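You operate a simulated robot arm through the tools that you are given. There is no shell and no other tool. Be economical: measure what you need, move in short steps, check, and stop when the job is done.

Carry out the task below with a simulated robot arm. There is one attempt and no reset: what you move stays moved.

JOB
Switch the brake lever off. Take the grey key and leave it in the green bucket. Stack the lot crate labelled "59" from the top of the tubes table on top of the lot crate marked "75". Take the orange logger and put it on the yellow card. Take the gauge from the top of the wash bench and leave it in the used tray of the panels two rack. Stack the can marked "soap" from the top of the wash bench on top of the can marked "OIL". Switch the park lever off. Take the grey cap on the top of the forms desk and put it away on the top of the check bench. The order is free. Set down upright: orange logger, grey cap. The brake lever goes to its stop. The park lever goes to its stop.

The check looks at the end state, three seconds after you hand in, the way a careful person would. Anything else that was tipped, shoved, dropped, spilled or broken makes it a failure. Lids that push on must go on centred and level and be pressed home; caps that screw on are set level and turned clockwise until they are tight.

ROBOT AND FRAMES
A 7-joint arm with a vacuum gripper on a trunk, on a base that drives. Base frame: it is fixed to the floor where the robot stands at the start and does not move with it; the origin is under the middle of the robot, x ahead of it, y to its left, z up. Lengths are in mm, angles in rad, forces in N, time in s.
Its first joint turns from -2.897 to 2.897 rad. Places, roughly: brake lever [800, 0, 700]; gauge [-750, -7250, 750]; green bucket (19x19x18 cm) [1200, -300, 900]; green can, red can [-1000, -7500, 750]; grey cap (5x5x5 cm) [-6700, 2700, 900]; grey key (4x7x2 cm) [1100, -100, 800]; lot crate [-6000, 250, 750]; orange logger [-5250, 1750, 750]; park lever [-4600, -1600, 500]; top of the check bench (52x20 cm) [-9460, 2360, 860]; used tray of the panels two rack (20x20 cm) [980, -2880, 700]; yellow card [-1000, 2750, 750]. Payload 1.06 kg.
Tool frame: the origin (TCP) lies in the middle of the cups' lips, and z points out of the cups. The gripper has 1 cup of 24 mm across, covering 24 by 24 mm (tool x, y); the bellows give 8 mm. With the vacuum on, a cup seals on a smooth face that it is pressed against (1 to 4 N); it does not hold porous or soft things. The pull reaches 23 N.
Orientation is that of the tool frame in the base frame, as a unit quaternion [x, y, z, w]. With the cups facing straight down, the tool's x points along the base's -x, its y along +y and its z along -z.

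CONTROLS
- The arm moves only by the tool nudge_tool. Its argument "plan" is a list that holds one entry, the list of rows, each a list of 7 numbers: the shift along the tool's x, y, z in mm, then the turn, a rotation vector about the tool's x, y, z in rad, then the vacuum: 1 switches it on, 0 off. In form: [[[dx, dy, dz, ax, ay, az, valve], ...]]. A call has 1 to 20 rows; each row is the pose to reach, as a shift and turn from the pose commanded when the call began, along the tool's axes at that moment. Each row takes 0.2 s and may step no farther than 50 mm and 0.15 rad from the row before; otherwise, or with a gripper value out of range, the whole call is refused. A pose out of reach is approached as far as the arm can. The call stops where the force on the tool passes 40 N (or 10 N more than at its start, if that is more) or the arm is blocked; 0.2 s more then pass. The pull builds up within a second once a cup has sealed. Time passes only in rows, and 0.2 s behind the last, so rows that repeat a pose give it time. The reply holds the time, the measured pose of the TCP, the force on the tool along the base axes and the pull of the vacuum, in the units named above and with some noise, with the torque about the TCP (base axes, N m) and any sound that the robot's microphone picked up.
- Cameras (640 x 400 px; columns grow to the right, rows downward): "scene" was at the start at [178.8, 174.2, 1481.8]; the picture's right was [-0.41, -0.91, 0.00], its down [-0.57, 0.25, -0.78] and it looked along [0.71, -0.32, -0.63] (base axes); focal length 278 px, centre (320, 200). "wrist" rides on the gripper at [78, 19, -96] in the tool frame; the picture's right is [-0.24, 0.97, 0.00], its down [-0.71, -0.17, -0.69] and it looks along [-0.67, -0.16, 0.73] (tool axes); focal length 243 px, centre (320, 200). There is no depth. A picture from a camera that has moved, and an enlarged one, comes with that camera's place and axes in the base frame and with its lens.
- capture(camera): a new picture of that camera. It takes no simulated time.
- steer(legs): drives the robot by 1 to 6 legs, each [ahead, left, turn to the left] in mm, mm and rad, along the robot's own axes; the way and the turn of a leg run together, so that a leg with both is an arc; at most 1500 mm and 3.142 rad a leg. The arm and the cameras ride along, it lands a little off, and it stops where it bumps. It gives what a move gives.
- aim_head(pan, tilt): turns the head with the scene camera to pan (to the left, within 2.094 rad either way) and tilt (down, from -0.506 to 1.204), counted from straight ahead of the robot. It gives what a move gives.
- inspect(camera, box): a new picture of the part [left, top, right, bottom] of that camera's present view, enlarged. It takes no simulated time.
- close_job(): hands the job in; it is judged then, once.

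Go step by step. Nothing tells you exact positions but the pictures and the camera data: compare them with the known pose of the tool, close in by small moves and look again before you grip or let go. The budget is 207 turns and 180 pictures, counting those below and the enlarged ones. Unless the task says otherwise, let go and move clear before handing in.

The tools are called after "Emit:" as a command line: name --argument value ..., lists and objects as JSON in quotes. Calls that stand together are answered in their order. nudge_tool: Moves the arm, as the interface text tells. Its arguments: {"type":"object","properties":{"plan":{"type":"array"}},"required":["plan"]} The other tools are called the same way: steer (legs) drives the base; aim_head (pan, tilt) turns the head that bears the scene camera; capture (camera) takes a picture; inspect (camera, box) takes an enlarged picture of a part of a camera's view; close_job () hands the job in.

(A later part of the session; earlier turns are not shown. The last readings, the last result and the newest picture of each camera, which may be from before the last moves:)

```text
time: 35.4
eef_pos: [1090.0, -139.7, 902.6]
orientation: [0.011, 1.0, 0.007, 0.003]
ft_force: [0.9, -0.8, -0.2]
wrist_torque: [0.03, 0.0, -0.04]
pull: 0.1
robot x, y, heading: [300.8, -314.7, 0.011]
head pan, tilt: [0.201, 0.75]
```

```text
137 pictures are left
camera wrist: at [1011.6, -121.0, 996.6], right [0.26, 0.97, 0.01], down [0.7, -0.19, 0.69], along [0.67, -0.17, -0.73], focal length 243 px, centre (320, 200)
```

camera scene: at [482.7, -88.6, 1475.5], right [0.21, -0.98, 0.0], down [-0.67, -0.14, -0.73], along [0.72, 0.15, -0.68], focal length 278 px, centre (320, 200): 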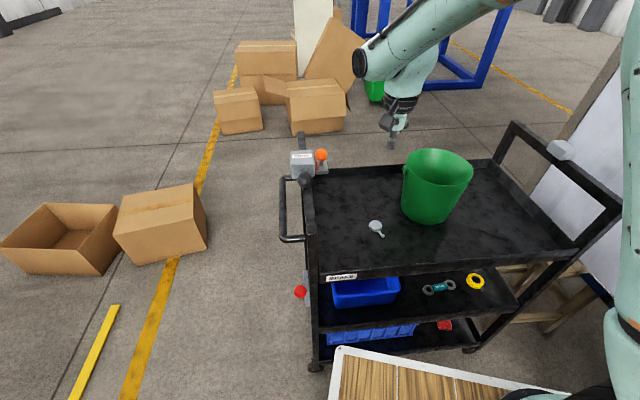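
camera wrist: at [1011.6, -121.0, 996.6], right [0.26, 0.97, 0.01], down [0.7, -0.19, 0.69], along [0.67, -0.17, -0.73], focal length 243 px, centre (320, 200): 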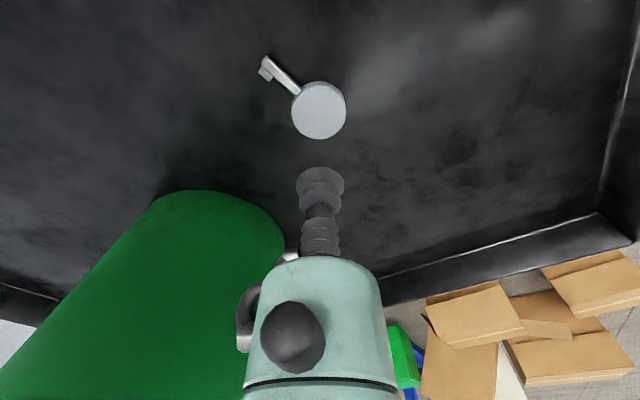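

The disc is directly beneath, top near z 817. Lowering with the vacuum on.

Emit:
nudge_tool --plan '[[[1, 0, 40, 0, 0, 0, 1], [2, 0, 70, 0, 0, 0, 1], [2, 0, 80, 0, 0, 0, 1], [2, 0, 85, 0, 0, 0, 1], [2, 0, 89, 0, 0, 0, 1], [2, 0, 92, 0, 0, 0, 1], [2, 0, 92, 0, 0, 0, 1], [2, 0, 92, 0, 0, 0, 1], [2, 0, 92, 0, 0, 0, 1]]]'

```text
time: 36.4
eef_pos: [1089.9, -137.2, 823.2]
orientation: [0.011, 1.0, 0.008, 0.008]
ft_force: [-3.3, -1.7, 21.8]
wrist_torque: [-0.04, -0.02, 0.01]
pull: 22.8
robot x, y, heading: [305.5, -316.8, 0.006]
head pan, tilt: [0.201, 0.75]
stopped in row 4: the force on the tool passed its limit at 51 N (the readings are from after the stop); the commanded pose is now the measured one
```

The key is held. I'll lift it over the bucket rim and then move over the bucket, near [1198, -294].

Emit:
nudge_tool --plan '[[[0, 0, -20, 0, 0, 0, 1], [0, 0, -65, 0, 0, 0, 1], [0, 0, -110, 0, 0, 0, 1], [0, 0, -155, 0, 0, 0, 1], [0, 0, -205, 0, 0, 0, 1], [-27, -39, -215, 0, 0, 0, 1], [-54, -78, -215, 0, 0, 0, 1], [-81, -117, -215, 0, 0, 0, 1], [-110, -154, -215, 0, 0, 0, 1]]]'

Emit:
capture --camera "wrist"

Emit:
capture --camera "scene"

```text
time: 38.4
eef_pos: [1194.8, -298.8, 1034.1]
orientation: [0.01, 1.0, 0.007, 0.006]
ft_force: [0.2, 0.3, -0.8]
wrist_torque: [-0.05, 0.01, -0.05]
pull: 23.0
robot x, y, heading: [301.1, -311.7, 0.008]
head pan, tilt: [0.201, 0.75]
```

```text
136 pictures are left
camera wrist: at [1114.9, -280.1, 1127.7], right [0.25, 0.97, 0.02], down [0.7, -0.19, 0.69], along [0.67, -0.16, -0.72], focal length 243 px, centre (320, 200)
```

wrist: 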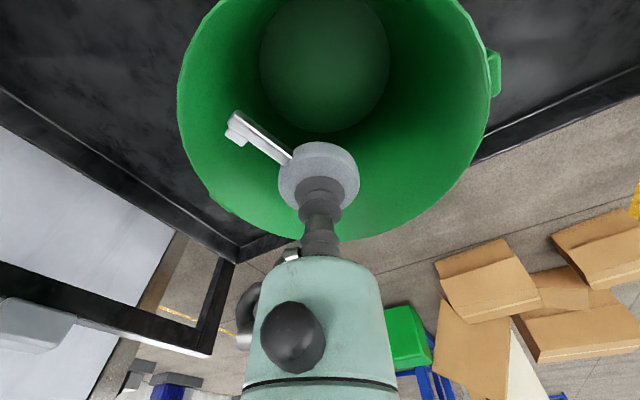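

```text
135 pictures are left
camera scene: at [482.1, -88.0, 1475.5], right [0.21, -0.98, 0.0], down [-0.67, -0.14, -0.73], along [0.72, 0.15, -0.68], focal length 278 px, centre (320, 200)
```

scene: 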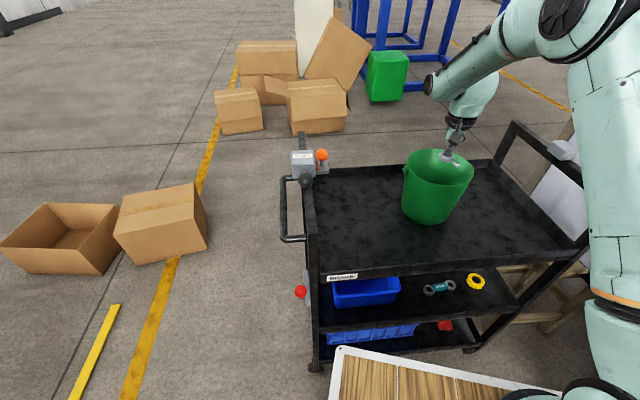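

The cup is nearly centred over the bucket. I'll lower in and release.

Emit:
nudge_tool --plan '[[[-5, 4, 40, 0, 0, 0, 1], [-8, 8, 80, 0, 0, 0, 1], [-10, 8, 115, 0, 0, 0, 1], [-10, 8, 145, 0, 0, 0, 1], [-10, 8, 145, 0, 0, 0, 1], [-10, 8, 145, 0, 0, 0, 0], [-10, 8, 145, 0, 0, 0, 0], [-10, 8, 145, 0, 0, 0, 0], [-8, 8, 100, 0, 0, 0, 0], [-5, 6, 55, 0, 0, 0, 0], [0, 0, 10, 0, 0, 0, 0], [0, 0, -35, 0, 0, 0, 0], [0, 0, -80, 0, 0, 0, 0]]]'

Emit:
capture --camera "wrist"

```text
time: 39.4
eef_pos: [1207.1, -287.2, 904.4]
orientation: [0.01, 1.0, 0.007, 0.007]
ft_force: [-3.1, -0.5, 19.4]
wrist_torque: [0.71, 1.39, 0.18]
pull: 23.3
robot x, y, heading: [299.3, -316.2, 0.004]
head pan, tilt: [0.201, 0.75]
stopped in row 4: the force on the tool passed its limit at 64 N (the readings are from after the stop); the commanded pose is now the measured one
```

```text
134 pictures are left
camera wrist: at [1126.3, -269.3, 998.3], right [0.25, 0.97, 0.02], down [0.69, -0.2, 0.69], along [0.67, -0.16, -0.72], focal length 243 px, centre (320, 200)
```

wrist: 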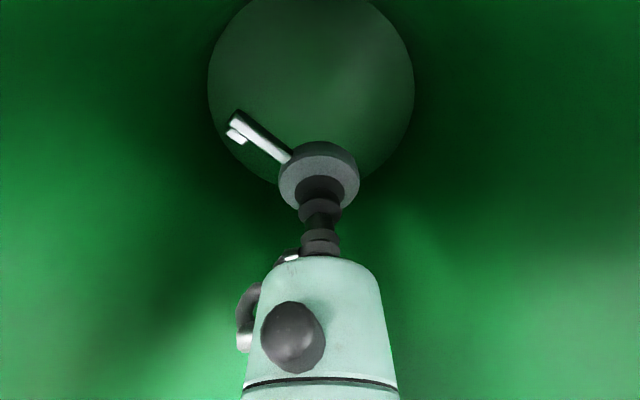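

Something touched the rim, so I'll rise slightly and release the key inside the bucket.

Emit:
nudge_tool --plan '[[[0, 0, -6, 0, 0, 0, 1], [0, 0, -6, 0, 0, 0, 1], [0, 0, -6, 0, 0, 0, 0], [0, 0, -6, 0, 0, 0, 0], [0, 0, -6, 0, 0, 0, 0], [0, 0, -6, 0, 0, 0, 0], [2, -2, -50, 0, 0, 0, 0], [5, -4, -95, 0, 0, 0, 0], [10, -8, -140, 0, 0, 0, 0], [10, -8, -185, 0, 0, 0, 0], [10, -8, -225, 0, 0, 0, 0]]]'

Emit:
capture --camera "wrist"

Emit:
capture --camera "scene"

```text
time: 41.8
eef_pos: [1194.2, -296.0, 1130.8]
orientation: [0.009, 1.0, 0.007, 0.005]
ft_force: [0.7, -0.1, 0.8]
wrist_torque: [-0.02, 0.03, 0.0]
pull: 0.1
robot x, y, heading: [302.0, -314.3, 0.006]
head pan, tilt: [0.201, 0.75]
```

```text
133 pictures are left
camera wrist: at [1115.3, -278.0, 1223.7], right [0.25, 0.97, 0.02], down [0.7, -0.19, 0.69], along [0.67, -0.16, -0.72], focal length 243 px, centre (320, 200)
```

wrist: 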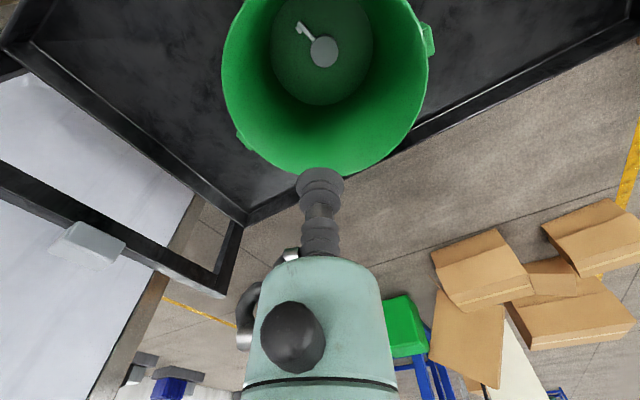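

```text
132 pictures are left
camera scene: at [483.1, -88.6, 1475.5], right [0.21, -0.98, 0.0], down [-0.67, -0.14, -0.73], along [0.72, 0.15, -0.68], focal length 278 px, centre (320, 200)
```

scene: 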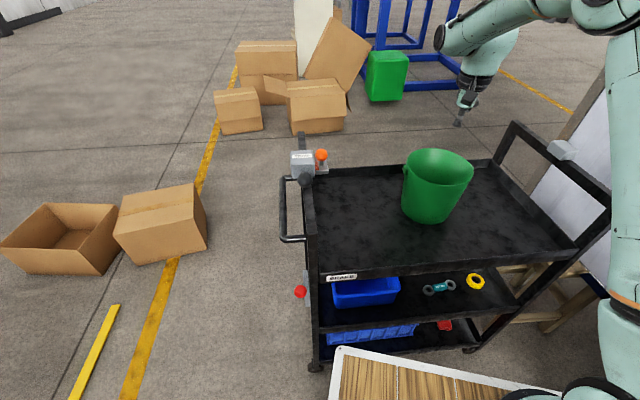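

The key lies in the bucket. I'll tuck the arm, back off and survey the way to the wash bench.

Emit:
nudge_tool --plan '[[[48, 0, 0, 0, 0, 0, 0], [96, 0, 0, 0, 0, 0, 0], [144, 0, 0, 0, 0, 0, 0], [192, 0, 0, 0, 0, 0, 0], [240, 0, 0, 0, 0, 0, 0], [288, 0, 0, 0, 0, 0, 0], [336, 0, 0, 0, 0, 0, 0], [380, 0, 0, 0, 0, 0, 0]]]'

Emit:
steer --legs '[[-700, 0, 0], [0, 0, -1.571]]'

Emit:
aim_head --pan 0.35 --tilt 0.2

Emit:
capture --camera "scene"

Emit:
aim_head --pan -0.7 --tilt 0.2

Emit:
capture --camera "scene"

```text
time: 43.5
eef_pos: [813.5, -292.7, 1121.2]
orientation: [0.01, 1.0, 0.007, 0.006]
ft_force: [1.7, -0.1, -0.1]
wrist_torque: [0.03, 0.06, -0.02]
pull: 0.1
robot x, y, heading: [301.4, -316.5, 0.009]
head pan, tilt: [0.201, 0.75]
```

```text
time: 51.2
eef_pos: [-375.4, -832.8, 1120.9]
orientation: [0.718, 0.696, 0.001, 0.01]
ft_force: [0.1, 0.6, 0.0]
wrist_torque: [0.02, 0.0, 0.01]
pull: 0.0
robot x, y, heading: [-393.2, -323.3, -1.576]
head pan, tilt: [0.201, 0.75]
```

```text
time: 52.2
eef_pos: [-375.9, -833.6, 1121.4]
orientation: [0.719, 0.695, 0.0, 0.009]
ft_force: [0.7, 0.7, 0.5]
wrist_torque: [0.03, 0.0, -0.02]
pull: 0.0
robot x, y, heading: [-395.5, -325.9, -1.58]
head pan, tilt: [0.351, 0.201]
```

```text
131 pictures are left
camera scene: at [-151.9, -511.9, 1525.1], right [-0.94, -0.34, 0.0], down [-0.07, 0.19, -0.98], along [0.33, -0.92, -0.2], focal length 278 px, centre (320, 200)
```

scene: 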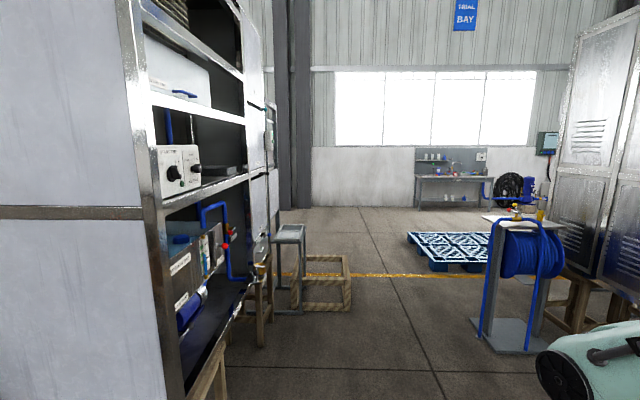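

```text
time: 53.5
eef_pos: [-377.3, -832.9, 1122.2]
orientation: [0.719, 0.695, 0.001, 0.009]
ft_force: [0.1, 0.6, 0.0]
wrist_torque: [0.03, 0.05, 0.0]
pull: 0.0
robot x, y, heading: [-395.0, -320.5, -1.58]
head pan, tilt: [-0.7, 0.201]
```

```text
130 pictures are left
camera scene: at [-243.8, -495.0, 1525.2], right [-0.76, 0.65, 0.0], down [0.13, 0.15, -0.98], along [-0.64, -0.75, -0.2], focal length 278 px, centre (320, 200)
```

scene: 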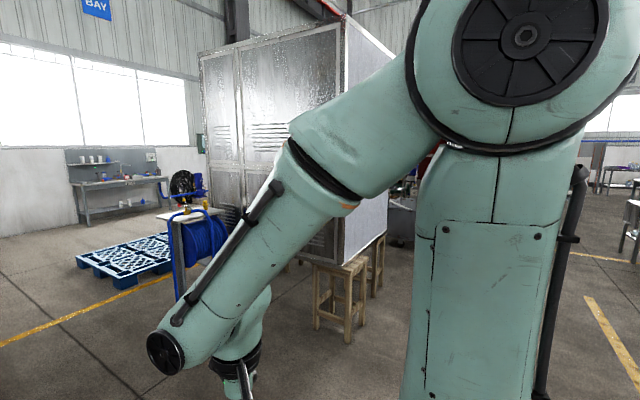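

The corridor ahead is clear between the rack on the left and the hose reel on the right, with the wash bench at the far wall. I'll drive there in legs, swerving around the blue pallets.

Emit:
steer --legs '[[1400, 395, 0], [1300, 0, 0.005], [850, 380, 0], [1450, 0, 0], [700, 0, 0]]'

Emit:
capture --camera "scene"

```text
time: 81.3
eef_pos: [492.6, -6458.4, 1121.1]
orientation: [0.706, 0.708, 0.001, 0.01]
ft_force: [0.4, 0.1, -0.2]
wrist_torque: [-0.01, 0.04, 0.0]
pull: 0.1
robot x, y, heading: [459.4, -5949.3, -1.541]
head pan, tilt: [-0.7, 0.201]
```

```text
129 pictures are left
camera scene: at [612.1, -6115.7, 1525.2], right [-0.78, 0.62, 0.0], down [0.12, 0.16, -0.98], along [-0.61, -0.77, -0.2], focal length 278 px, centre (320, 200)
```

scene: 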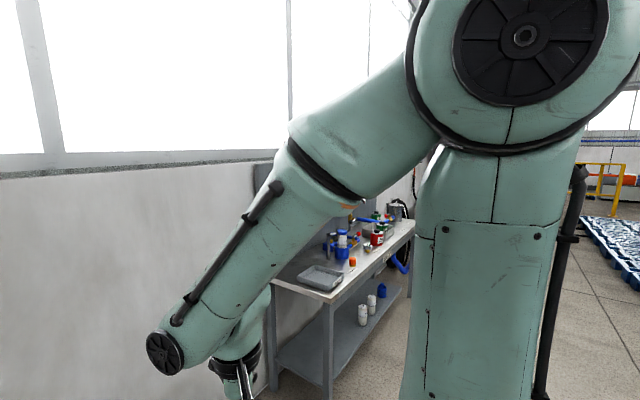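

The bench's front edge is near y -7200 and runs to the right. I'll move across in front of it.

Emit:
steer --legs '[[0, 0, -0.03], [620, -1310, 0]]'

Emit:
aim_head --pan 0.1 --tilt 0.6

Emit:
capture --camera "scene"

Emit:
capture --camera "wrist"

```text
time: 88.8
eef_pos: [-818.0, -7074.6, 1122.3]
orientation: [0.717, 0.697, 0.001, 0.01]
ft_force: [-0.7, 0.2, -0.3]
wrist_torque: [-0.01, -0.01, 0.0]
pull: 0.1
robot x, y, heading: [-834.7, -6561.9, -1.569]
head pan, tilt: [-0.7, 0.201]
```

```text
time: 89.9
eef_pos: [-818.5, -7074.6, 1120.2]
orientation: [0.717, 0.697, 0.0, 0.009]
ft_force: [0.4, 0.4, 0.4]
wrist_torque: [0.02, -0.01, 0.02]
pull: 0.2
robot x, y, heading: [-836.2, -6565.8, -1.572]
head pan, tilt: [0.099, 0.6]
```

```text
128 pictures are left
camera scene: at [-619.0, -6753.1, 1488.4], right [-1.0, -0.1, 0.0], down [-0.05, 0.56, -0.83], along [0.08, -0.82, -0.56], focal length 278 px, centre (320, 200)
```

scene: 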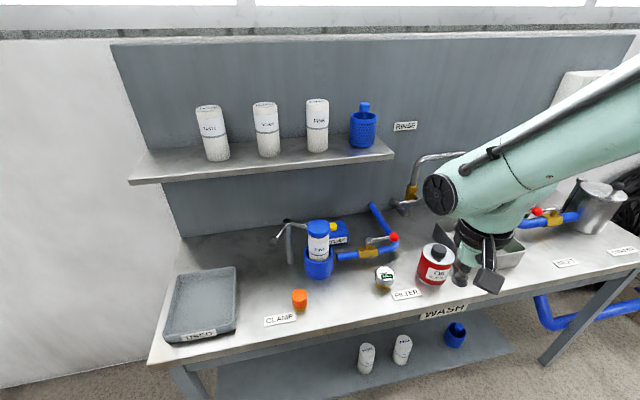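

```text
127 pictures are left
camera wrist: at [-798.8, -6996.4, 1215.0], right [0.96, -0.26, 0.02], down [-0.2, -0.69, 0.69], along [-0.17, -0.67, -0.72], focal length 243 px, centre (320, 200)
```

wrist: 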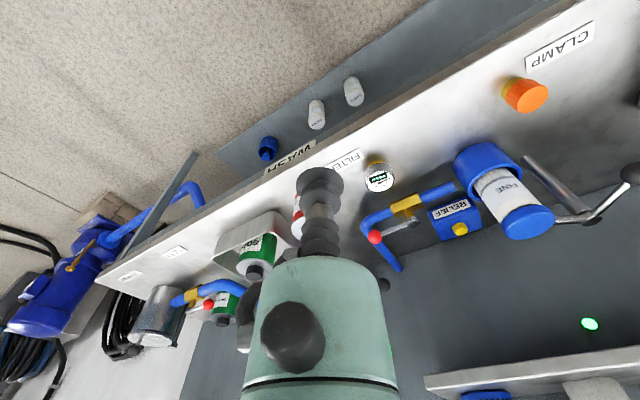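

I see a round gauge, a red can, and green cans partly hidden. Looking closer at labels.

Emit:
inspect --camera "scene" --box '[340, 180, 640, 340]'

Emit:
inspect --camera "wrist" --box '[100, 130, 420, 340]'

```text
2.13 times, centred on (490, 260) of scene
camera zoom: at [-619.0, -6753.1, 1488.4], right [-1.0, -0.1, 0.0], down [-0.05, 0.56, -0.83], along [0.08, -0.82, -0.56], focal length 594 px, centre (-43, 72)
```

zoom: 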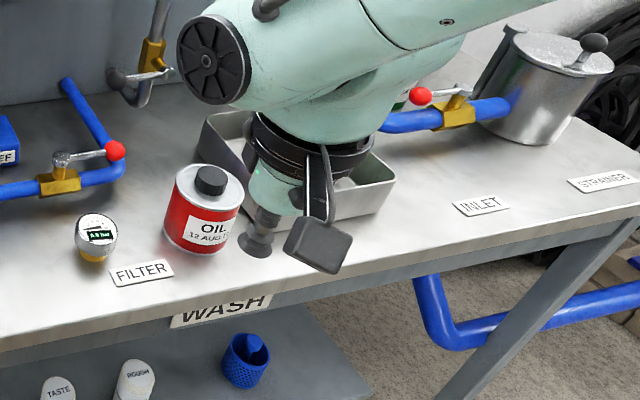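

```text
1.90 times, centred on (260, 235) of wrist
camera zoom: at [-798.8, -6996.4, 1215.0], right [0.96, -0.26, 0.02], down [-0.2, -0.69, 0.69], along [-0.17, -0.67, -0.72], focal length 462 px, centre (434, 133)
```

zoom: 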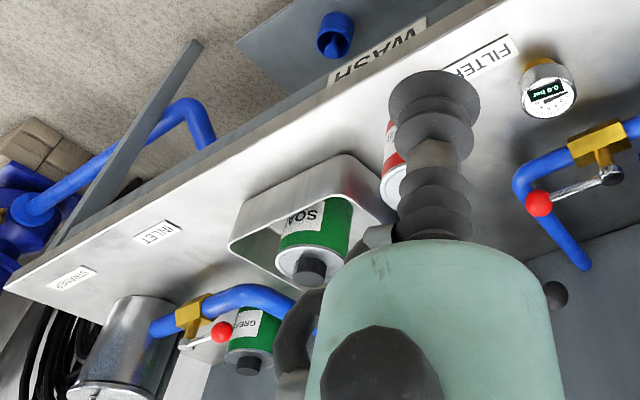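

OIL is the red can, SOAP the green can inside an open basin, and GREASE stands further back. I'll shift the tool left to clear the view.

Emit:
nudge_tool --plan '[[[0, 48, 0, 0, 0, 0, 0], [0, 96, 0, 0, 0, 0, 0], [0, 144, 0, 0, 0, 0, 0], [0, 192, 0, 0, 0, 0, 0], [0, 240, 0, 0, 0, 0, 0], [0, 288, 0, 0, 0, 0, 0], [0, 336, 0, 0, 0, 0, 0], [0, 384, 0, 0, 0, 0, 0]]]'

Emit:
inspect --camera "scene" --box '[360, 190, 600, 340]'

Emit:
capture --camera "wrist"

```text
time: 91.7
eef_pos: [-433.5, -7088.2, 1128.1]
orientation: [0.718, 0.696, 0.001, 0.009]
ft_force: [-0.7, 1.0, 0.3]
wrist_torque: [0.02, -0.01, 0.0]
pull: 0.1
robot x, y, heading: [-835.6, -6563.6, -1.571]
head pan, tilt: [0.099, 0.6]
```

```text
2.67 times, centred on (480, 265) of scene
camera zoom: at [-619.5, -6753.1, 1488.5], right [-1.0, -0.1, 0.0], down [-0.05, 0.56, -0.83], along [0.08, -0.82, -0.56], focal length 742 px, centre (-107, 27)
```

zoom: 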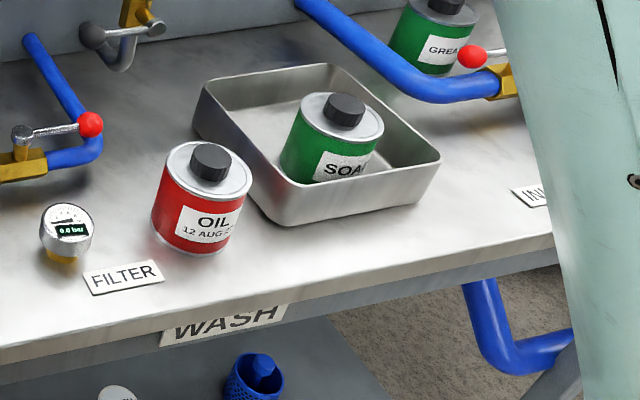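

```text
123 pictures are left
camera wrist: at [-415.3, -7009.2, 1221.5], right [0.96, -0.26, 0.02], down [-0.2, -0.69, 0.69], along [-0.17, -0.67, -0.72], focal length 243 px, centre (320, 200)
```

wrist: 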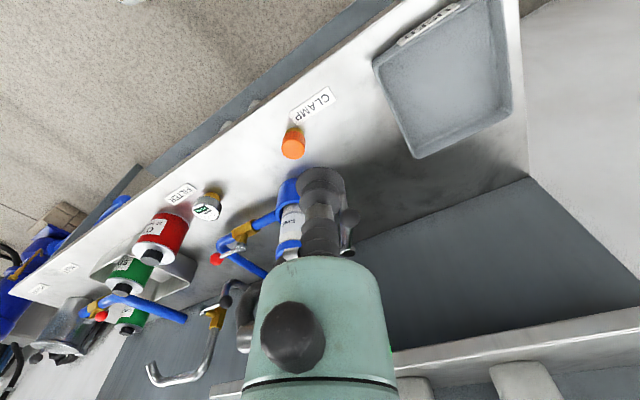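

OIL's cap is near [-911, -7378, 905] and SOAP's near [-1088, -7474, 905]. I'll move the robot a bit closer and bring the tool over SOAP.

Emit:
steer --legs '[[110, -110, 0]]'

Emit:
nudge_tool --plan '[[[0, -48, 0, 0, 0, 0, 0], [0, -96, 0, 0, 0, 0, 0], [0, -144, 0, 0, 0, 0, 0], [0, -192, 0, 0, 0, 0, 0], [0, -240, 0, 0, 0, 0, 0], [0, -288, 0, 0, 0, 0, 0], [0, -336, 0, 0, 0, 0, 0], [0, -384, 0, 0, 0, 0, 0], [0, -432, 0, 0, 0, 0, 0], [0, -480, 0, 0, 0, 0, 0], [-30, -500, 0, 0, 0, 0, 0], [-70, -510, 0, 0, 0, 0, 0]]]'

Emit:
capture --camera "wrist"

Emit:
capture --camera "scene"

```text
time: 93.1
eef_pos: [-543.7, -7198.2, 1129.2]
orientation: [0.718, 0.696, 0.0, 0.009]
ft_force: [-0.1, 0.3, 0.4]
wrist_torque: [0.02, 0.01, -0.01]
pull: 0.1
robot x, y, heading: [-947.8, -6674.5, -1.577]
head pan, tilt: [0.099, 0.6]
```

```text
time: 95.7
eef_pos: [-1056.9, -7251.1, 1121.7]
orientation: [0.717, 0.697, 0.0, 0.009]
ft_force: [-0.5, 1.1, -0.1]
wrist_torque: [0.0, 0.02, -0.03]
pull: 0.1
robot x, y, heading: [-947.7, -6675.5, -1.57]
head pan, tilt: [0.099, 0.6]
```

```text
122 pictures are left
camera wrist: at [-1037.1, -7173.4, 1215.4], right [0.96, -0.26, 0.02], down [-0.2, -0.69, 0.69], along [-0.17, -0.67, -0.72], focal length 243 px, centre (320, 200)
```

wrist: 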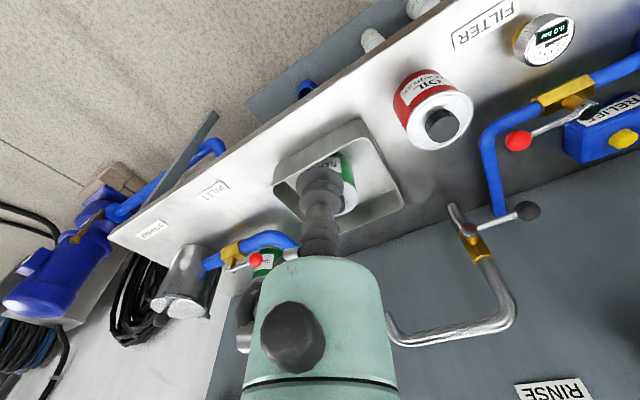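

```text
121 pictures are left
camera scene: at [-728.2, -6862.6, 1488.4], right [-1.0, -0.1, 0.0], down [-0.05, 0.56, -0.83], along [0.08, -0.82, -0.56], focal length 278 px, centre (320, 200)
```

scene: 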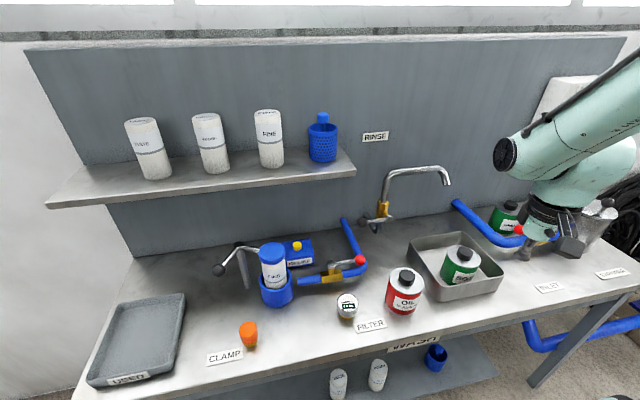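

The faucet spout tip hangs near [-1037, -7590, 1072], so I need care there. I'll move over SOAP at height first.

Emit:
nudge_tool --plan '[[[-47, -5, 0, 0, 0, 0, 0], [-94, -10, 0, 0, 0, 0, 0], [-141, -15, 0, 0, 0, 0, 0], [-188, -20, 0, 0, 0, 0, 0], [-230, -25, 0, 0, 0, 0, 0], [-230, -25, 45, 0, 0, 0, 0], [-230, -25, 80, 0, 0, 0, 0]]]'

Emit:
capture --camera "wrist"

Emit:
capture --camera "scene"

```text
time: 97.3
eef_pos: [-1087.6, -7482.5, 1045.9]
orientation: [0.717, 0.697, 0.0, 0.009]
ft_force: [-0.6, 0.5, -0.7]
wrist_torque: [0.01, 0.0, -0.05]
pull: 0.0
robot x, y, heading: [-946.6, -6676.9, -1.576]
head pan, tilt: [0.099, 0.6]
```

```text
120 pictures are left
camera wrist: at [-1068.0, -7403.9, 1138.9], right [0.96, -0.26, 0.02], down [-0.2, -0.69, 0.69], along [-0.17, -0.67, -0.72], focal length 243 px, centre (320, 200)
```

wrist: 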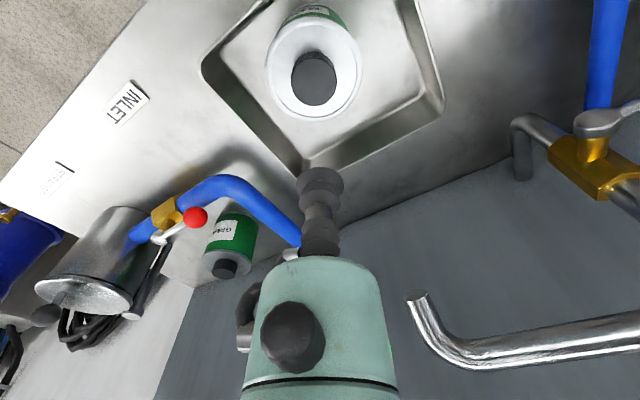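

```text
119 pictures are left
camera scene: at [-728.6, -6862.9, 1488.4], right [-1.0, -0.1, 0.0], down [-0.05, 0.56, -0.83], along [0.08, -0.82, -0.56], focal length 278 px, centre (320, 200)
```

scene: 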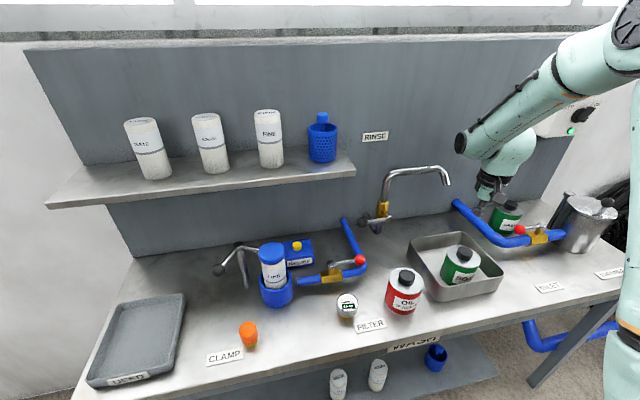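

SOAP's cap centres near [-1089, -7472]. I'll correct, descend part way, and check clearance between the wrist and the spout.

Emit:
nudge_tool --plan '[[[10, -1, 40, 0, 0, 0, 0], [10, -1, 75, 0, 0, 0, 0]]]'

Emit:
inspect --camera "scene" --box '[360, 110, 580, 300]'

Emit:
capture --camera "wrist"

```text
time: 97.9
eef_pos: [-1087.7, -7473.3, 969.0]
orientation: [0.718, 0.696, 0.0, 0.009]
ft_force: [0.2, 0.4, 1.1]
wrist_torque: [0.0, 0.01, 0.02]
pull: 0.2
robot x, y, heading: [-945.2, -6673.3, -1.571]
head pan, tilt: [0.099, 0.6]
```

```text
2.11 times, centred on (470, 205) of scene
camera zoom: at [-728.7, -6862.9, 1488.5], right [-1.0, -0.1, 0.0], down [-0.05, 0.56, -0.83], along [0.08, -0.82, -0.56], focal length 586 px, centre (4, 190)
```

zoom: 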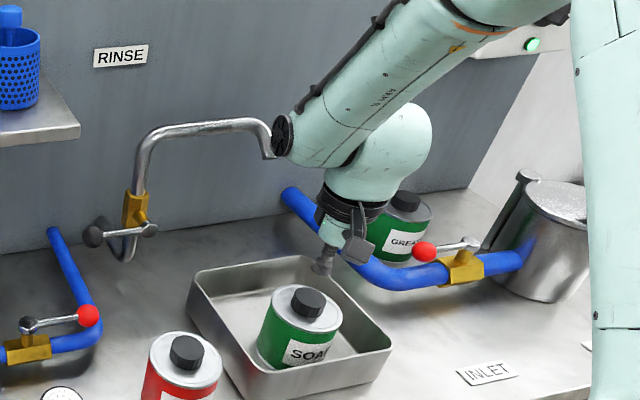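

```text
117 pictures are left
camera wrist: at [-1068.0, -7395.0, 1062.8], right [0.96, -0.26, 0.02], down [-0.2, -0.69, 0.69], along [-0.17, -0.67, -0.72], focal length 243 px, centre (320, 200)
```

wrist: 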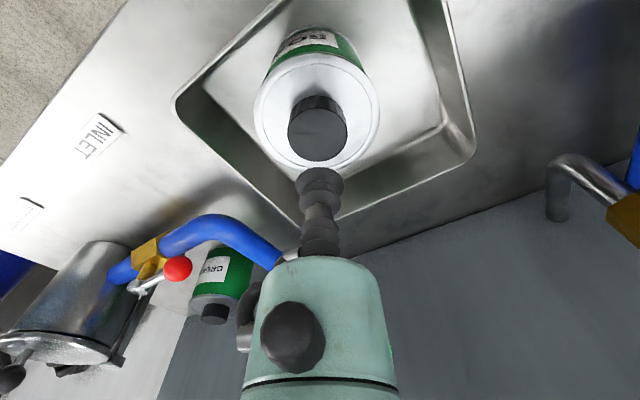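

The cup is centred above SOAP's cap (top near z 906), and the wrist passes in front of the spout. Lowering in fine steps with the vacuum on.

Emit:
nudge_tool --plan '[[[2, -1, 25, 0, 0, 0, 1], [2, -1, 45, 0, 0, 0, 1], [2, -1, 54, 0, 0, 0, 1], [2, -1, 58, 0, 0, 0, 1], [2, -1, 61, 0, 0, 0, 1], [2, -1, 63, 0, 0, 0, 1], [2, -1, 65, 0, 0, 0, 1], [2, -1, 65, 0, 0, 0, 1], [2, -1, 65, 0, 0, 0, 1], [2, -1, 65, 0, 0, 0, 1]]]'

Emit:
inspect --camera "scene" --box '[360, 110, 580, 300]'

```text
time: 99.2
eef_pos: [-1085.9, -7473.0, 911.8]
orientation: [0.717, 0.697, -0.001, 0.011]
ft_force: [3.9, 7.9, 20.3]
wrist_torque: [-0.02, 0.15, -0.03]
pull: 23.0
robot x, y, heading: [-946.0, -6675.3, -1.574]
head pan, tilt: [0.099, 0.6]
stopped in row 6: the force on the tool passed its limit at 44 N (the readings are from after the stop); the commanded pose is now the measured one
```

```text
2.11 times, centred on (470, 205) of scene
camera zoom: at [-728.2, -6862.0, 1488.5], right [-1.0, -0.1, 0.0], down [-0.05, 0.56, -0.83], along [0.08, -0.82, -0.56], focal length 586 px, centre (4, 190)
```

zoom: 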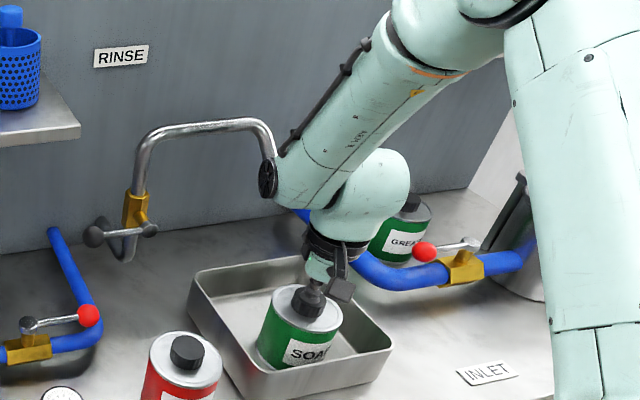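

SOAP is held. Lifting straight up 150 mm, then moving toward OIL.

Emit:
nudge_tool --plan '[[[0, 0, -10, 0, 0, 0, 1], [0, 0, -20, 0, 0, 0, 1], [0, 0, -50, 0, 0, 0, 1], [0, 0, -80, 0, 0, 0, 1], [0, 0, -110, 0, 0, 0, 1], [0, 0, -145, 0, 0, 0, 1], [0, 0, -165, 0, 0, 0, 1], [35, 25, -165, 0, 0, 0, 1], [70, 55, -165, 0, 0, 0, 1], [95, 90, -165, 0, 0, 0, 1], [95, 130, -165, 0, 0, 0, 1]]]'

Emit:
capture --camera "scene"

Emit:
capture --camera "wrist"

```text
time: 101.6
eef_pos: [-956.4, -7378.6, 1075.9]
orientation: [0.718, 0.696, -0.001, 0.01]
ft_force: [-1.0, -0.1, -5.6]
wrist_torque: [0.05, 0.0, 0.0]
pull: 23.0
robot x, y, heading: [-948.9, -6671.7, -1.577]
head pan, tilt: [0.099, 0.6]
```

```text
115 pictures are left
camera scene: at [-729.1, -6863.6, 1488.4], right [-1.0, -0.1, 0.0], down [-0.05, 0.56, -0.82], along [0.08, -0.82, -0.57], focal length 278 px, centre (320, 200)
```

scene: 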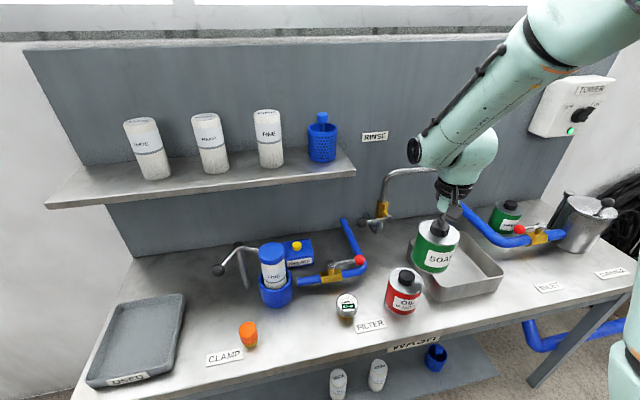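

```text
114 pictures are left
camera wrist: at [-936.6, -7300.5, 1170.3], right [0.96, -0.27, 0.02], down [-0.2, -0.69, 0.69], along [-0.17, -0.67, -0.72], focal length 243 px, centre (320, 200)
```

wrist: 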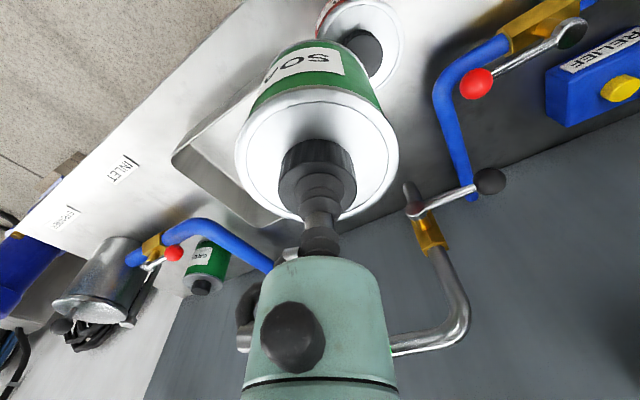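

SOAP hangs straight. OIL's cap is near [-910, -7371]; I'll hover SOAP just above it and check alignment.

Emit:
nudge_tool --plan '[[[5, 24, 0, 0, 0, 0, 1], [9, 48, 0, 0, 0, 0, 1], [9, 48, 25, 0, 0, 0, 1], [9, 48, 35, 0, 0, 0, 1]]]'

Emit:
inspect --camera "scene" --box '[340, 180, 500, 320]'

Emit:
capture --camera "wrist"

```text
time: 102.6
eef_pos: [-907.5, -7372.7, 1041.5]
orientation: [0.718, 0.696, -0.001, 0.01]
ft_force: [0.4, -0.2, -4.8]
wrist_torque: [0.02, 0.0, 0.06]
pull: 22.9
robot x, y, heading: [-947.0, -6673.9, -1.571]
head pan, tilt: [0.099, 0.6]
```

```text
2.86 times, centred on (420, 250) of scene
camera zoom: at [-728.5, -6863.2, 1488.4], right [-1.0, -0.1, 0.0], down [-0.05, 0.56, -0.83], along [0.08, -0.82, -0.56], focal length 795 px, centre (34, 57)
```

zoom: 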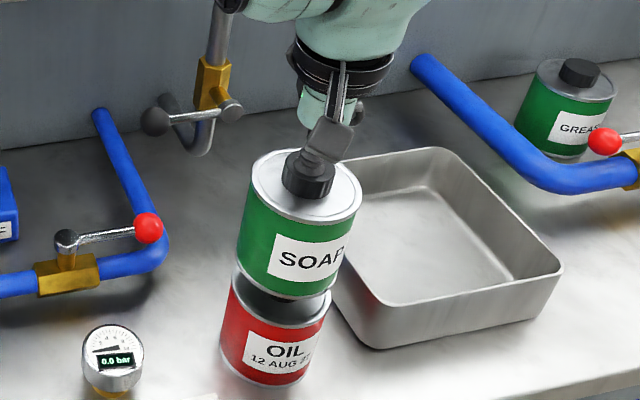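

```text
112 pictures are left
camera wrist: at [-887.9, -7293.6, 1134.4], right [0.96, -0.26, 0.02], down [-0.2, -0.69, 0.69], along [-0.17, -0.67, -0.72], focal length 243 px, centre (320, 200)
```

wrist: 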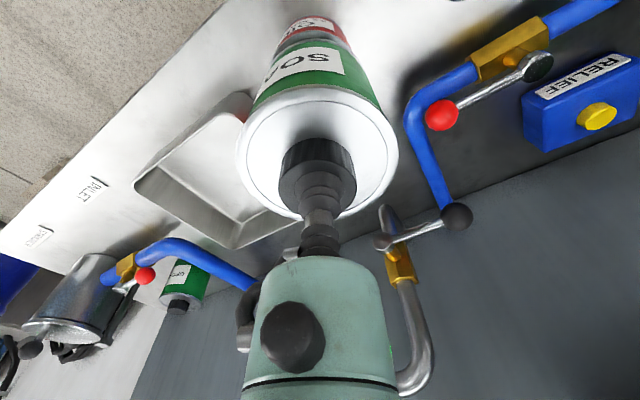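

SOAP lines up over OIL in both views. Lowering gently.

Emit:
nudge_tool --plan '[[[0, 0, 6, 0, 0, 0, 1], [0, 0, 10, 0, 0, 0, 1], [0, 0, 13, 0, 0, 0, 1], [0, 0, 16, 0, 0, 0, 1]]]'

Emit:
inspect --camera "scene" --box '[360, 210, 480, 320]'

```text
time: 103.6
eef_pos: [-906.7, -7372.6, 1025.5]
orientation: [0.717, 0.697, -0.002, 0.012]
ft_force: [0.7, 4.2, 16.9]
wrist_torque: [-0.04, 0.1, 0.02]
pull: 22.7
robot x, y, heading: [-948.6, -6673.3, -1.576]
head pan, tilt: [0.099, 0.6]
```

```text
3.64 times, centred on (420, 265) of scene
camera zoom: at [-728.5, -6862.3, 1488.5], right [-1.0, -0.1, 0.0], down [-0.05, 0.56, -0.83], along [0.08, -0.82, -0.56], focal length 1012 px, centre (-44, -36)
```

zoom: 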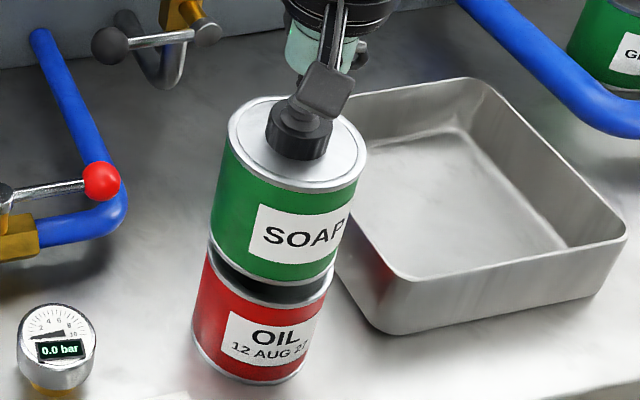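

Contact at 17 N. I'll ease off, release, and rise.

Emit:
nudge_tool --plan '[[[0, 0, -2, 0, 0, 0, 1], [0, 0, -2, 0, 0, 0, 0], [0, 0, -2, 0, 0, 0, 0], [0, 0, -2, 0, 0, 0, 0], [0, 0, -2, 0, 0, 0, 0], [0, 0, -12, 0, 0, 0, 0], [0, 0, -40, 0, 0, 0, 0], [0, 0, -85, 0, 0, 0, 0], [0, 0, -120, 0, 0, 0, 0]]]'

Emit:
capture --camera "scene"

Emit:
capture --camera "wrist"

```text
time: 105.6
eef_pos: [-909.0, -7372.5, 1144.0]
orientation: [0.717, 0.697, -0.001, 0.011]
ft_force: [-0.1, -1.1, -0.6]
wrist_torque: [0.0, 0.02, -0.03]
pull: 0.1
robot x, y, heading: [-945.2, -6670.9, -1.571]
head pan, tilt: [0.099, 0.6]
```

```text
110 pictures are left
camera scene: at [-728.4, -6863.4, 1488.4], right [-1.0, -0.1, 0.0], down [-0.05, 0.56, -0.82], along [0.08, -0.82, -0.57], focal length 278 px, centre (320, 200)
```

scene: 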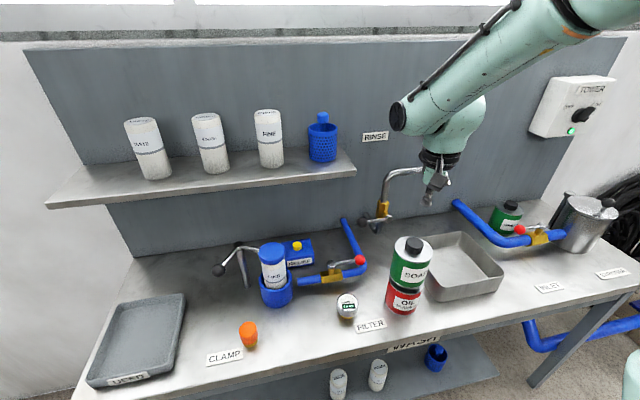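

```text
109 pictures are left
camera wrist: at [-889.7, -7293.1, 1237.6], right [0.96, -0.26, 0.02], down [-0.2, -0.69, 0.69], along [-0.17, -0.67, -0.72], focal length 243 px, centre (320, 200)
```

wrist: 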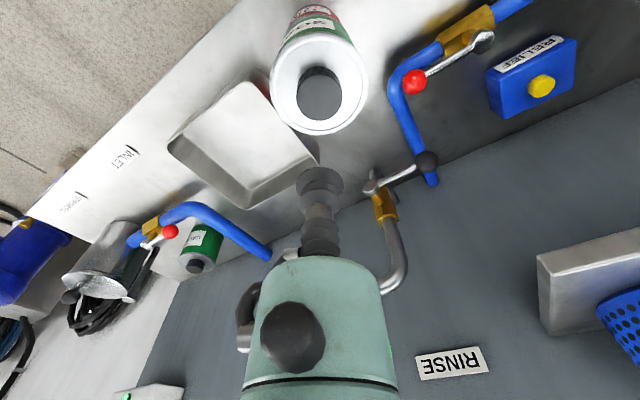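

SOAP sits squarely on OIL. Next the gauge, near [-757, -7318]; I'll move over it.

Emit:
nudge_tool --plan '[[[18, 45, 0, 0, 0, 0, 0], [36, 90, 0, 0, 0, 0, 0], [50, 125, 0, 0, 0, 0, 0], [60, 150, 0, 0, 0, 0, 0], [60, 150, 48, 0, 0, 0, 0], [60, 150, 96, 0, 0, 0, 0], [60, 150, 144, 0, 0, 0, 0], [60, 150, 184, 0, 0, 0, 0]]]'

Emit:
capture --camera "wrist"

Emit:
capture --camera "scene"

```text
time: 107.4
eef_pos: [-754.5, -7316.6, 961.7]
orientation: [0.717, 0.697, -0.001, 0.01]
ft_force: [0.7, -0.9, -0.4]
wrist_torque: [-0.01, -0.05, -0.01]
pull: 0.0
robot x, y, heading: [-948.8, -6671.7, -1.571]
head pan, tilt: [0.099, 0.6]
```

```text
108 pictures are left
camera wrist: at [-735.2, -7238.8, 1054.1], right [0.96, -0.26, 0.02], down [-0.2, -0.69, 0.69], along [-0.17, -0.67, -0.72], focal length 243 px, centre (320, 200)
```

wrist: 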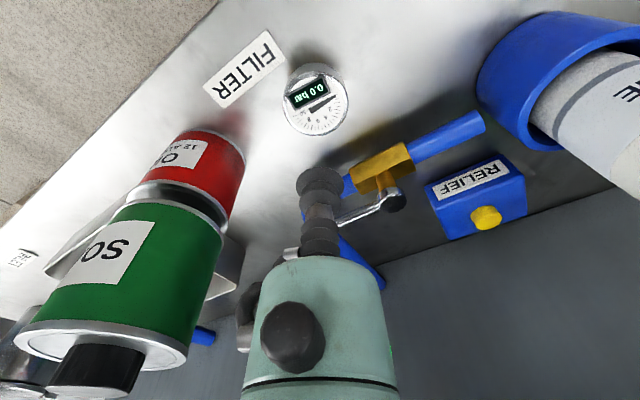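

```text
107 pictures are left
camera scene: at [-728.8, -6862.8, 1488.5], right [-1.0, -0.1, 0.0], down [-0.05, 0.56, -0.83], along [0.08, -0.82, -0.56], focal length 278 px, centre (320, 200)
```

scene: 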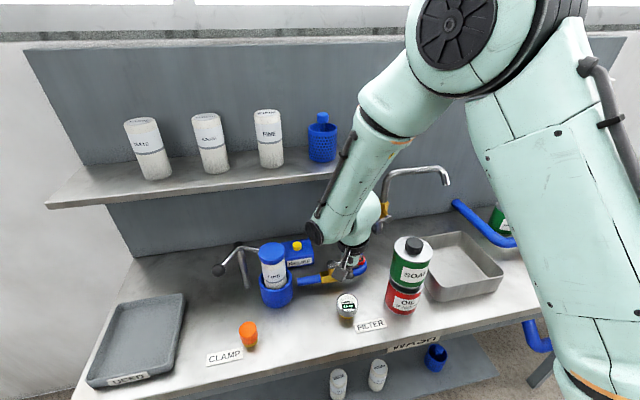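

The gauge face is near [-759, -7324, ~836]. Lowering onto it with the vacuum on.

Emit:
nudge_tool --plan '[[[-4, -3, 40, 0, 0, 0, 1], [-7.5, -5, 80, 0, 0, 0, 1], [-7.5, -5, 105, 0, 0, 0, 1], [-7.5, -5, 114, 0, 0, 0, 1], [-7.5, -5, 118, 0, 0, 0, 1], [-7.5, -5, 121, 0, 0, 0, 1], [-7.5, -5, 124, 0, 0, 0, 1], [-7.5, -5, 127, 0, 0, 0, 1], [-7.5, -5, 127, 0, 0, 0, 1], [-7.5, -5, 127, 0, 0, 0, 1]]]'

Emit:
capture --camera "wrist"

```text
time: 109.1
eef_pos: [-758.0, -7330.0, 840.2]
orientation: [0.719, 0.695, -0.001, 0.012]
ft_force: [-2.7, 4.5, 19.7]
wrist_torque: [0.03, 0.07, -0.03]
pull: 22.6
robot x, y, heading: [-946.9, -6675.0, -1.577]
head pan, tilt: [0.099, 0.6]
stopped in row 8: the force on the tool passed its limit at 48 N (the readings are from after the stop); the commanded pose is now the measured one
```

```text
106 pictures are left
camera wrist: at [-739.5, -7250.6, 932.0], right [0.96, -0.27, 0.02], down [-0.2, -0.69, 0.7], along [-0.17, -0.68, -0.72], focal length 243 px, centre (320, 200)
```

wrist: 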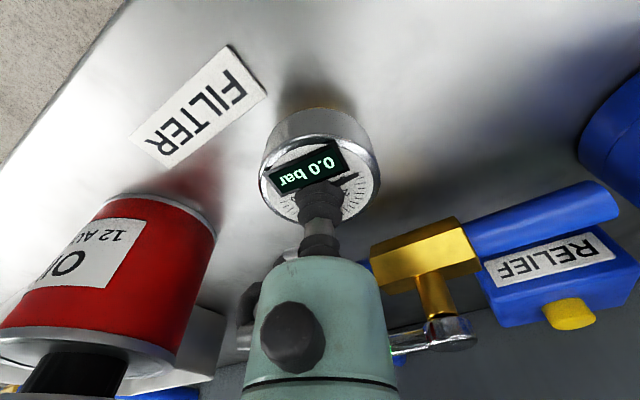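

The gauge is held. Lifting and tucking it in.

Emit:
nudge_tool --plan '[[[0, 0, -10, 0, 0, 0, 1], [0, 0, -30, 0, 0, 0, 1], [0, 0, -75, 0, 0, 0, 1], [0, 0, -120, 0, 0, 0, 1], [0, 0, -165, 0, 0, 0, 1], [0, 0, -210, 0, 0, 0, 1], [20, -20, -250, 0, 0, 0, 1], [60, -50, -260, 0, 0, 0, 1], [100, -80, -260, 0, 0, 0, 1], [140, -110, -260, 0, 0, 0, 1], [160, -150, -260, 0, 0, 0, 1]]]'

Emit:
steer --legs '[[-650, 0, 0], [0, 1290, 0]]'

Emit:
capture --camera "wrist"

```text
refused: row 8 steps farther than a row can; nothing moved
```

```text
time: 118.7
eef_pos: [509.5, -6703.7, 838.5]
orientation: [0.724, 0.689, -0.002, 0.012]
ft_force: [0.6, -0.2, -0.8]
wrist_torque: [-0.05, 0.01, 0.03]
pull: 23.4
robot x, y, heading: [335.3, -6045.6, -1.593]
head pan, tilt: [0.099, 0.6]
```

```text
105 pictures are left
camera wrist: at [530.7, -6625.3, 931.0], right [0.96, -0.28, 0.02], down [-0.22, -0.69, 0.7], along [-0.18, -0.67, -0.72], focal length 243 px, centre (320, 200)
```

wrist: 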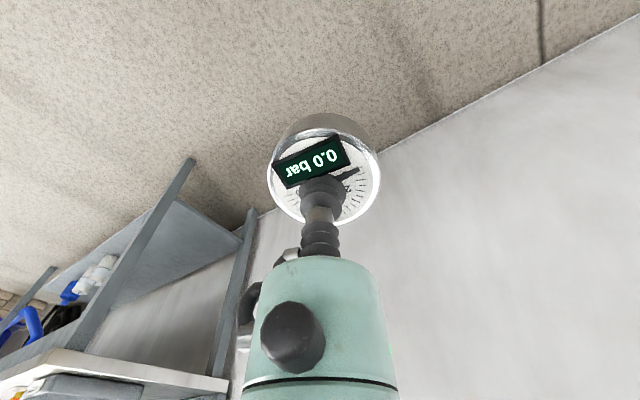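

The lift was refused and the drive went ahead anyway, so the gauge was dragged off the bench while still held. I need to check the bench for any disturbance.

Emit:
aim_head --pan -0.65 --tilt 0.35

Emit:
capture --camera "scene"

```text
time: 119.8
eef_pos: [511.2, -6704.1, 837.9]
orientation: [0.724, 0.69, -0.001, 0.013]
ft_force: [0.2, 1.0, 0.2]
wrist_torque: [-0.08, 0.01, 0.02]
pull: 23.4
robot x, y, heading: [331.5, -6045.2, -1.598]
head pan, tilt: [-0.649, 0.351]
```

```text
104 pictures are left
camera scene: at [484.2, -6222.6, 1511.1], right [-0.78, 0.62, 0.0], down [0.21, 0.27, -0.94], along [-0.58, -0.74, -0.34], focal length 278 px, centre (320, 200)
```

scene: 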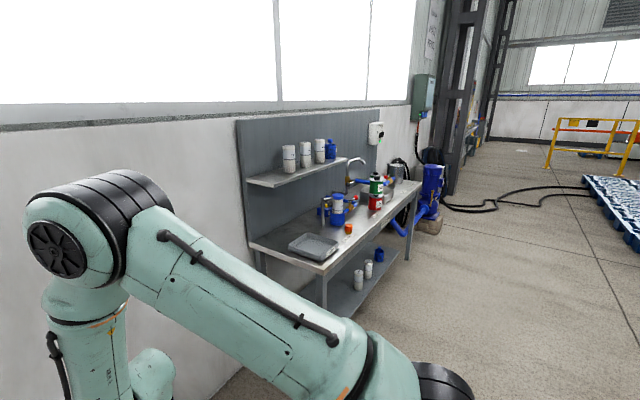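

Emit:
inspect --camera "scene" --box '[280, 150, 440, 270]'

```text
3.33 times, centred on (360, 210) of scene
camera zoom: at [484.2, -6222.6, 1511.1], right [-0.78, 0.62, 0.0], down [0.21, 0.27, -0.94], along [-0.58, -0.74, -0.34], focal length 927 px, centre (187, 167)
```

zoom: 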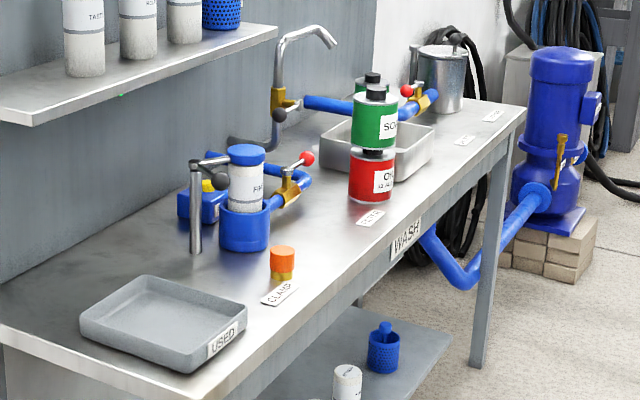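

The bench is undisturbed. Now I'll lift the gauge and tuck it in before driving.

Emit:
nudge_tool --plan '[[[0, 0, -40, 0, 0, 0, 1], [0, 0, -80, 0, 0, 0, 1], [0, 0, -120, 0, 0, 0, 1], [0, 0, -160, 0, 0, 0, 1], [0, 0, -200, 0, 0, 0, 1], [30, -25, -230, 0, 0, 0, 1], [65, -55, -240, 0, 0, 0, 1], [100, -85, -240, 0, 0, 0, 1], [130, -115, -240, 0, 0, 0, 1], [150, -150, -240, 0, 0, 0, 1]]]'

```text
time: 122.0
eef_pos: [399.3, -6563.5, 1076.7]
orientation: [0.725, 0.689, -0.001, 0.013]
ft_force: [0.2, -0.3, -1.1]
wrist_torque: [-0.05, -0.05, 0.01]
pull: 22.9
out of reach, approached as far as the arm can: row 10
robot x, y, heading: [335.9, -6043.8, -1.593]
head pan, tilt: [-0.649, 0.351]
```

Emit:
steer --legs '[[-1450, 0, 0.02], [-850, 0, 0], [0, 0, 1.571]]'

Emit:
aim_head --pan 0.6 --tilt 0.4

Emit:
capture --camera "scene"

```text
time: 137.1
eef_pos: [855.2, -3669.2, 1075.9]
orientation: [0.011, 1.0, 0.008, 0.01]
ft_force: [-0.5, 0.4, -1.2]
wrist_torque: [0.02, -0.04, 0.02]
pull: 23.1
robot x, y, heading: [341.4, -3754.1, 0.007]
head pan, tilt: [-0.649, 0.351]
```

```text
time: 138.6
eef_pos: [855.0, -3670.1, 1074.5]
orientation: [0.01, 1.0, 0.007, 0.01]
ft_force: [-0.9, -0.4, -0.9]
wrist_torque: [0.0, -0.09, 0.0]
pull: 22.7
robot x, y, heading: [333.6, -3748.3, 0.004]
head pan, tilt: [0.6, 0.4]
```

```text
102 pictures are left
camera scene: at [511.6, -3486.9, 1506.6], right [0.57, -0.82, 0.0], down [-0.32, -0.22, -0.92], along [0.76, 0.53, -0.39], focal length 278 px, centre (320, 200)
```

scene: 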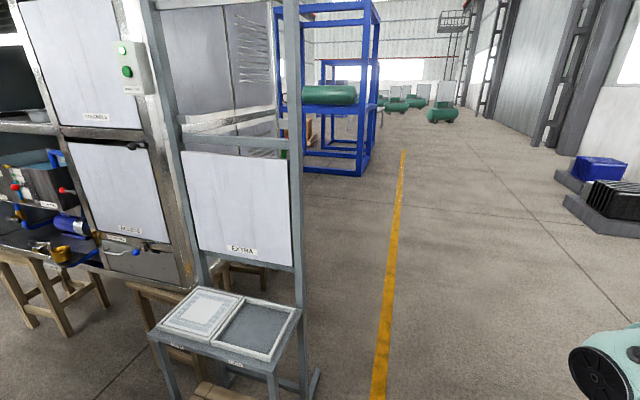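

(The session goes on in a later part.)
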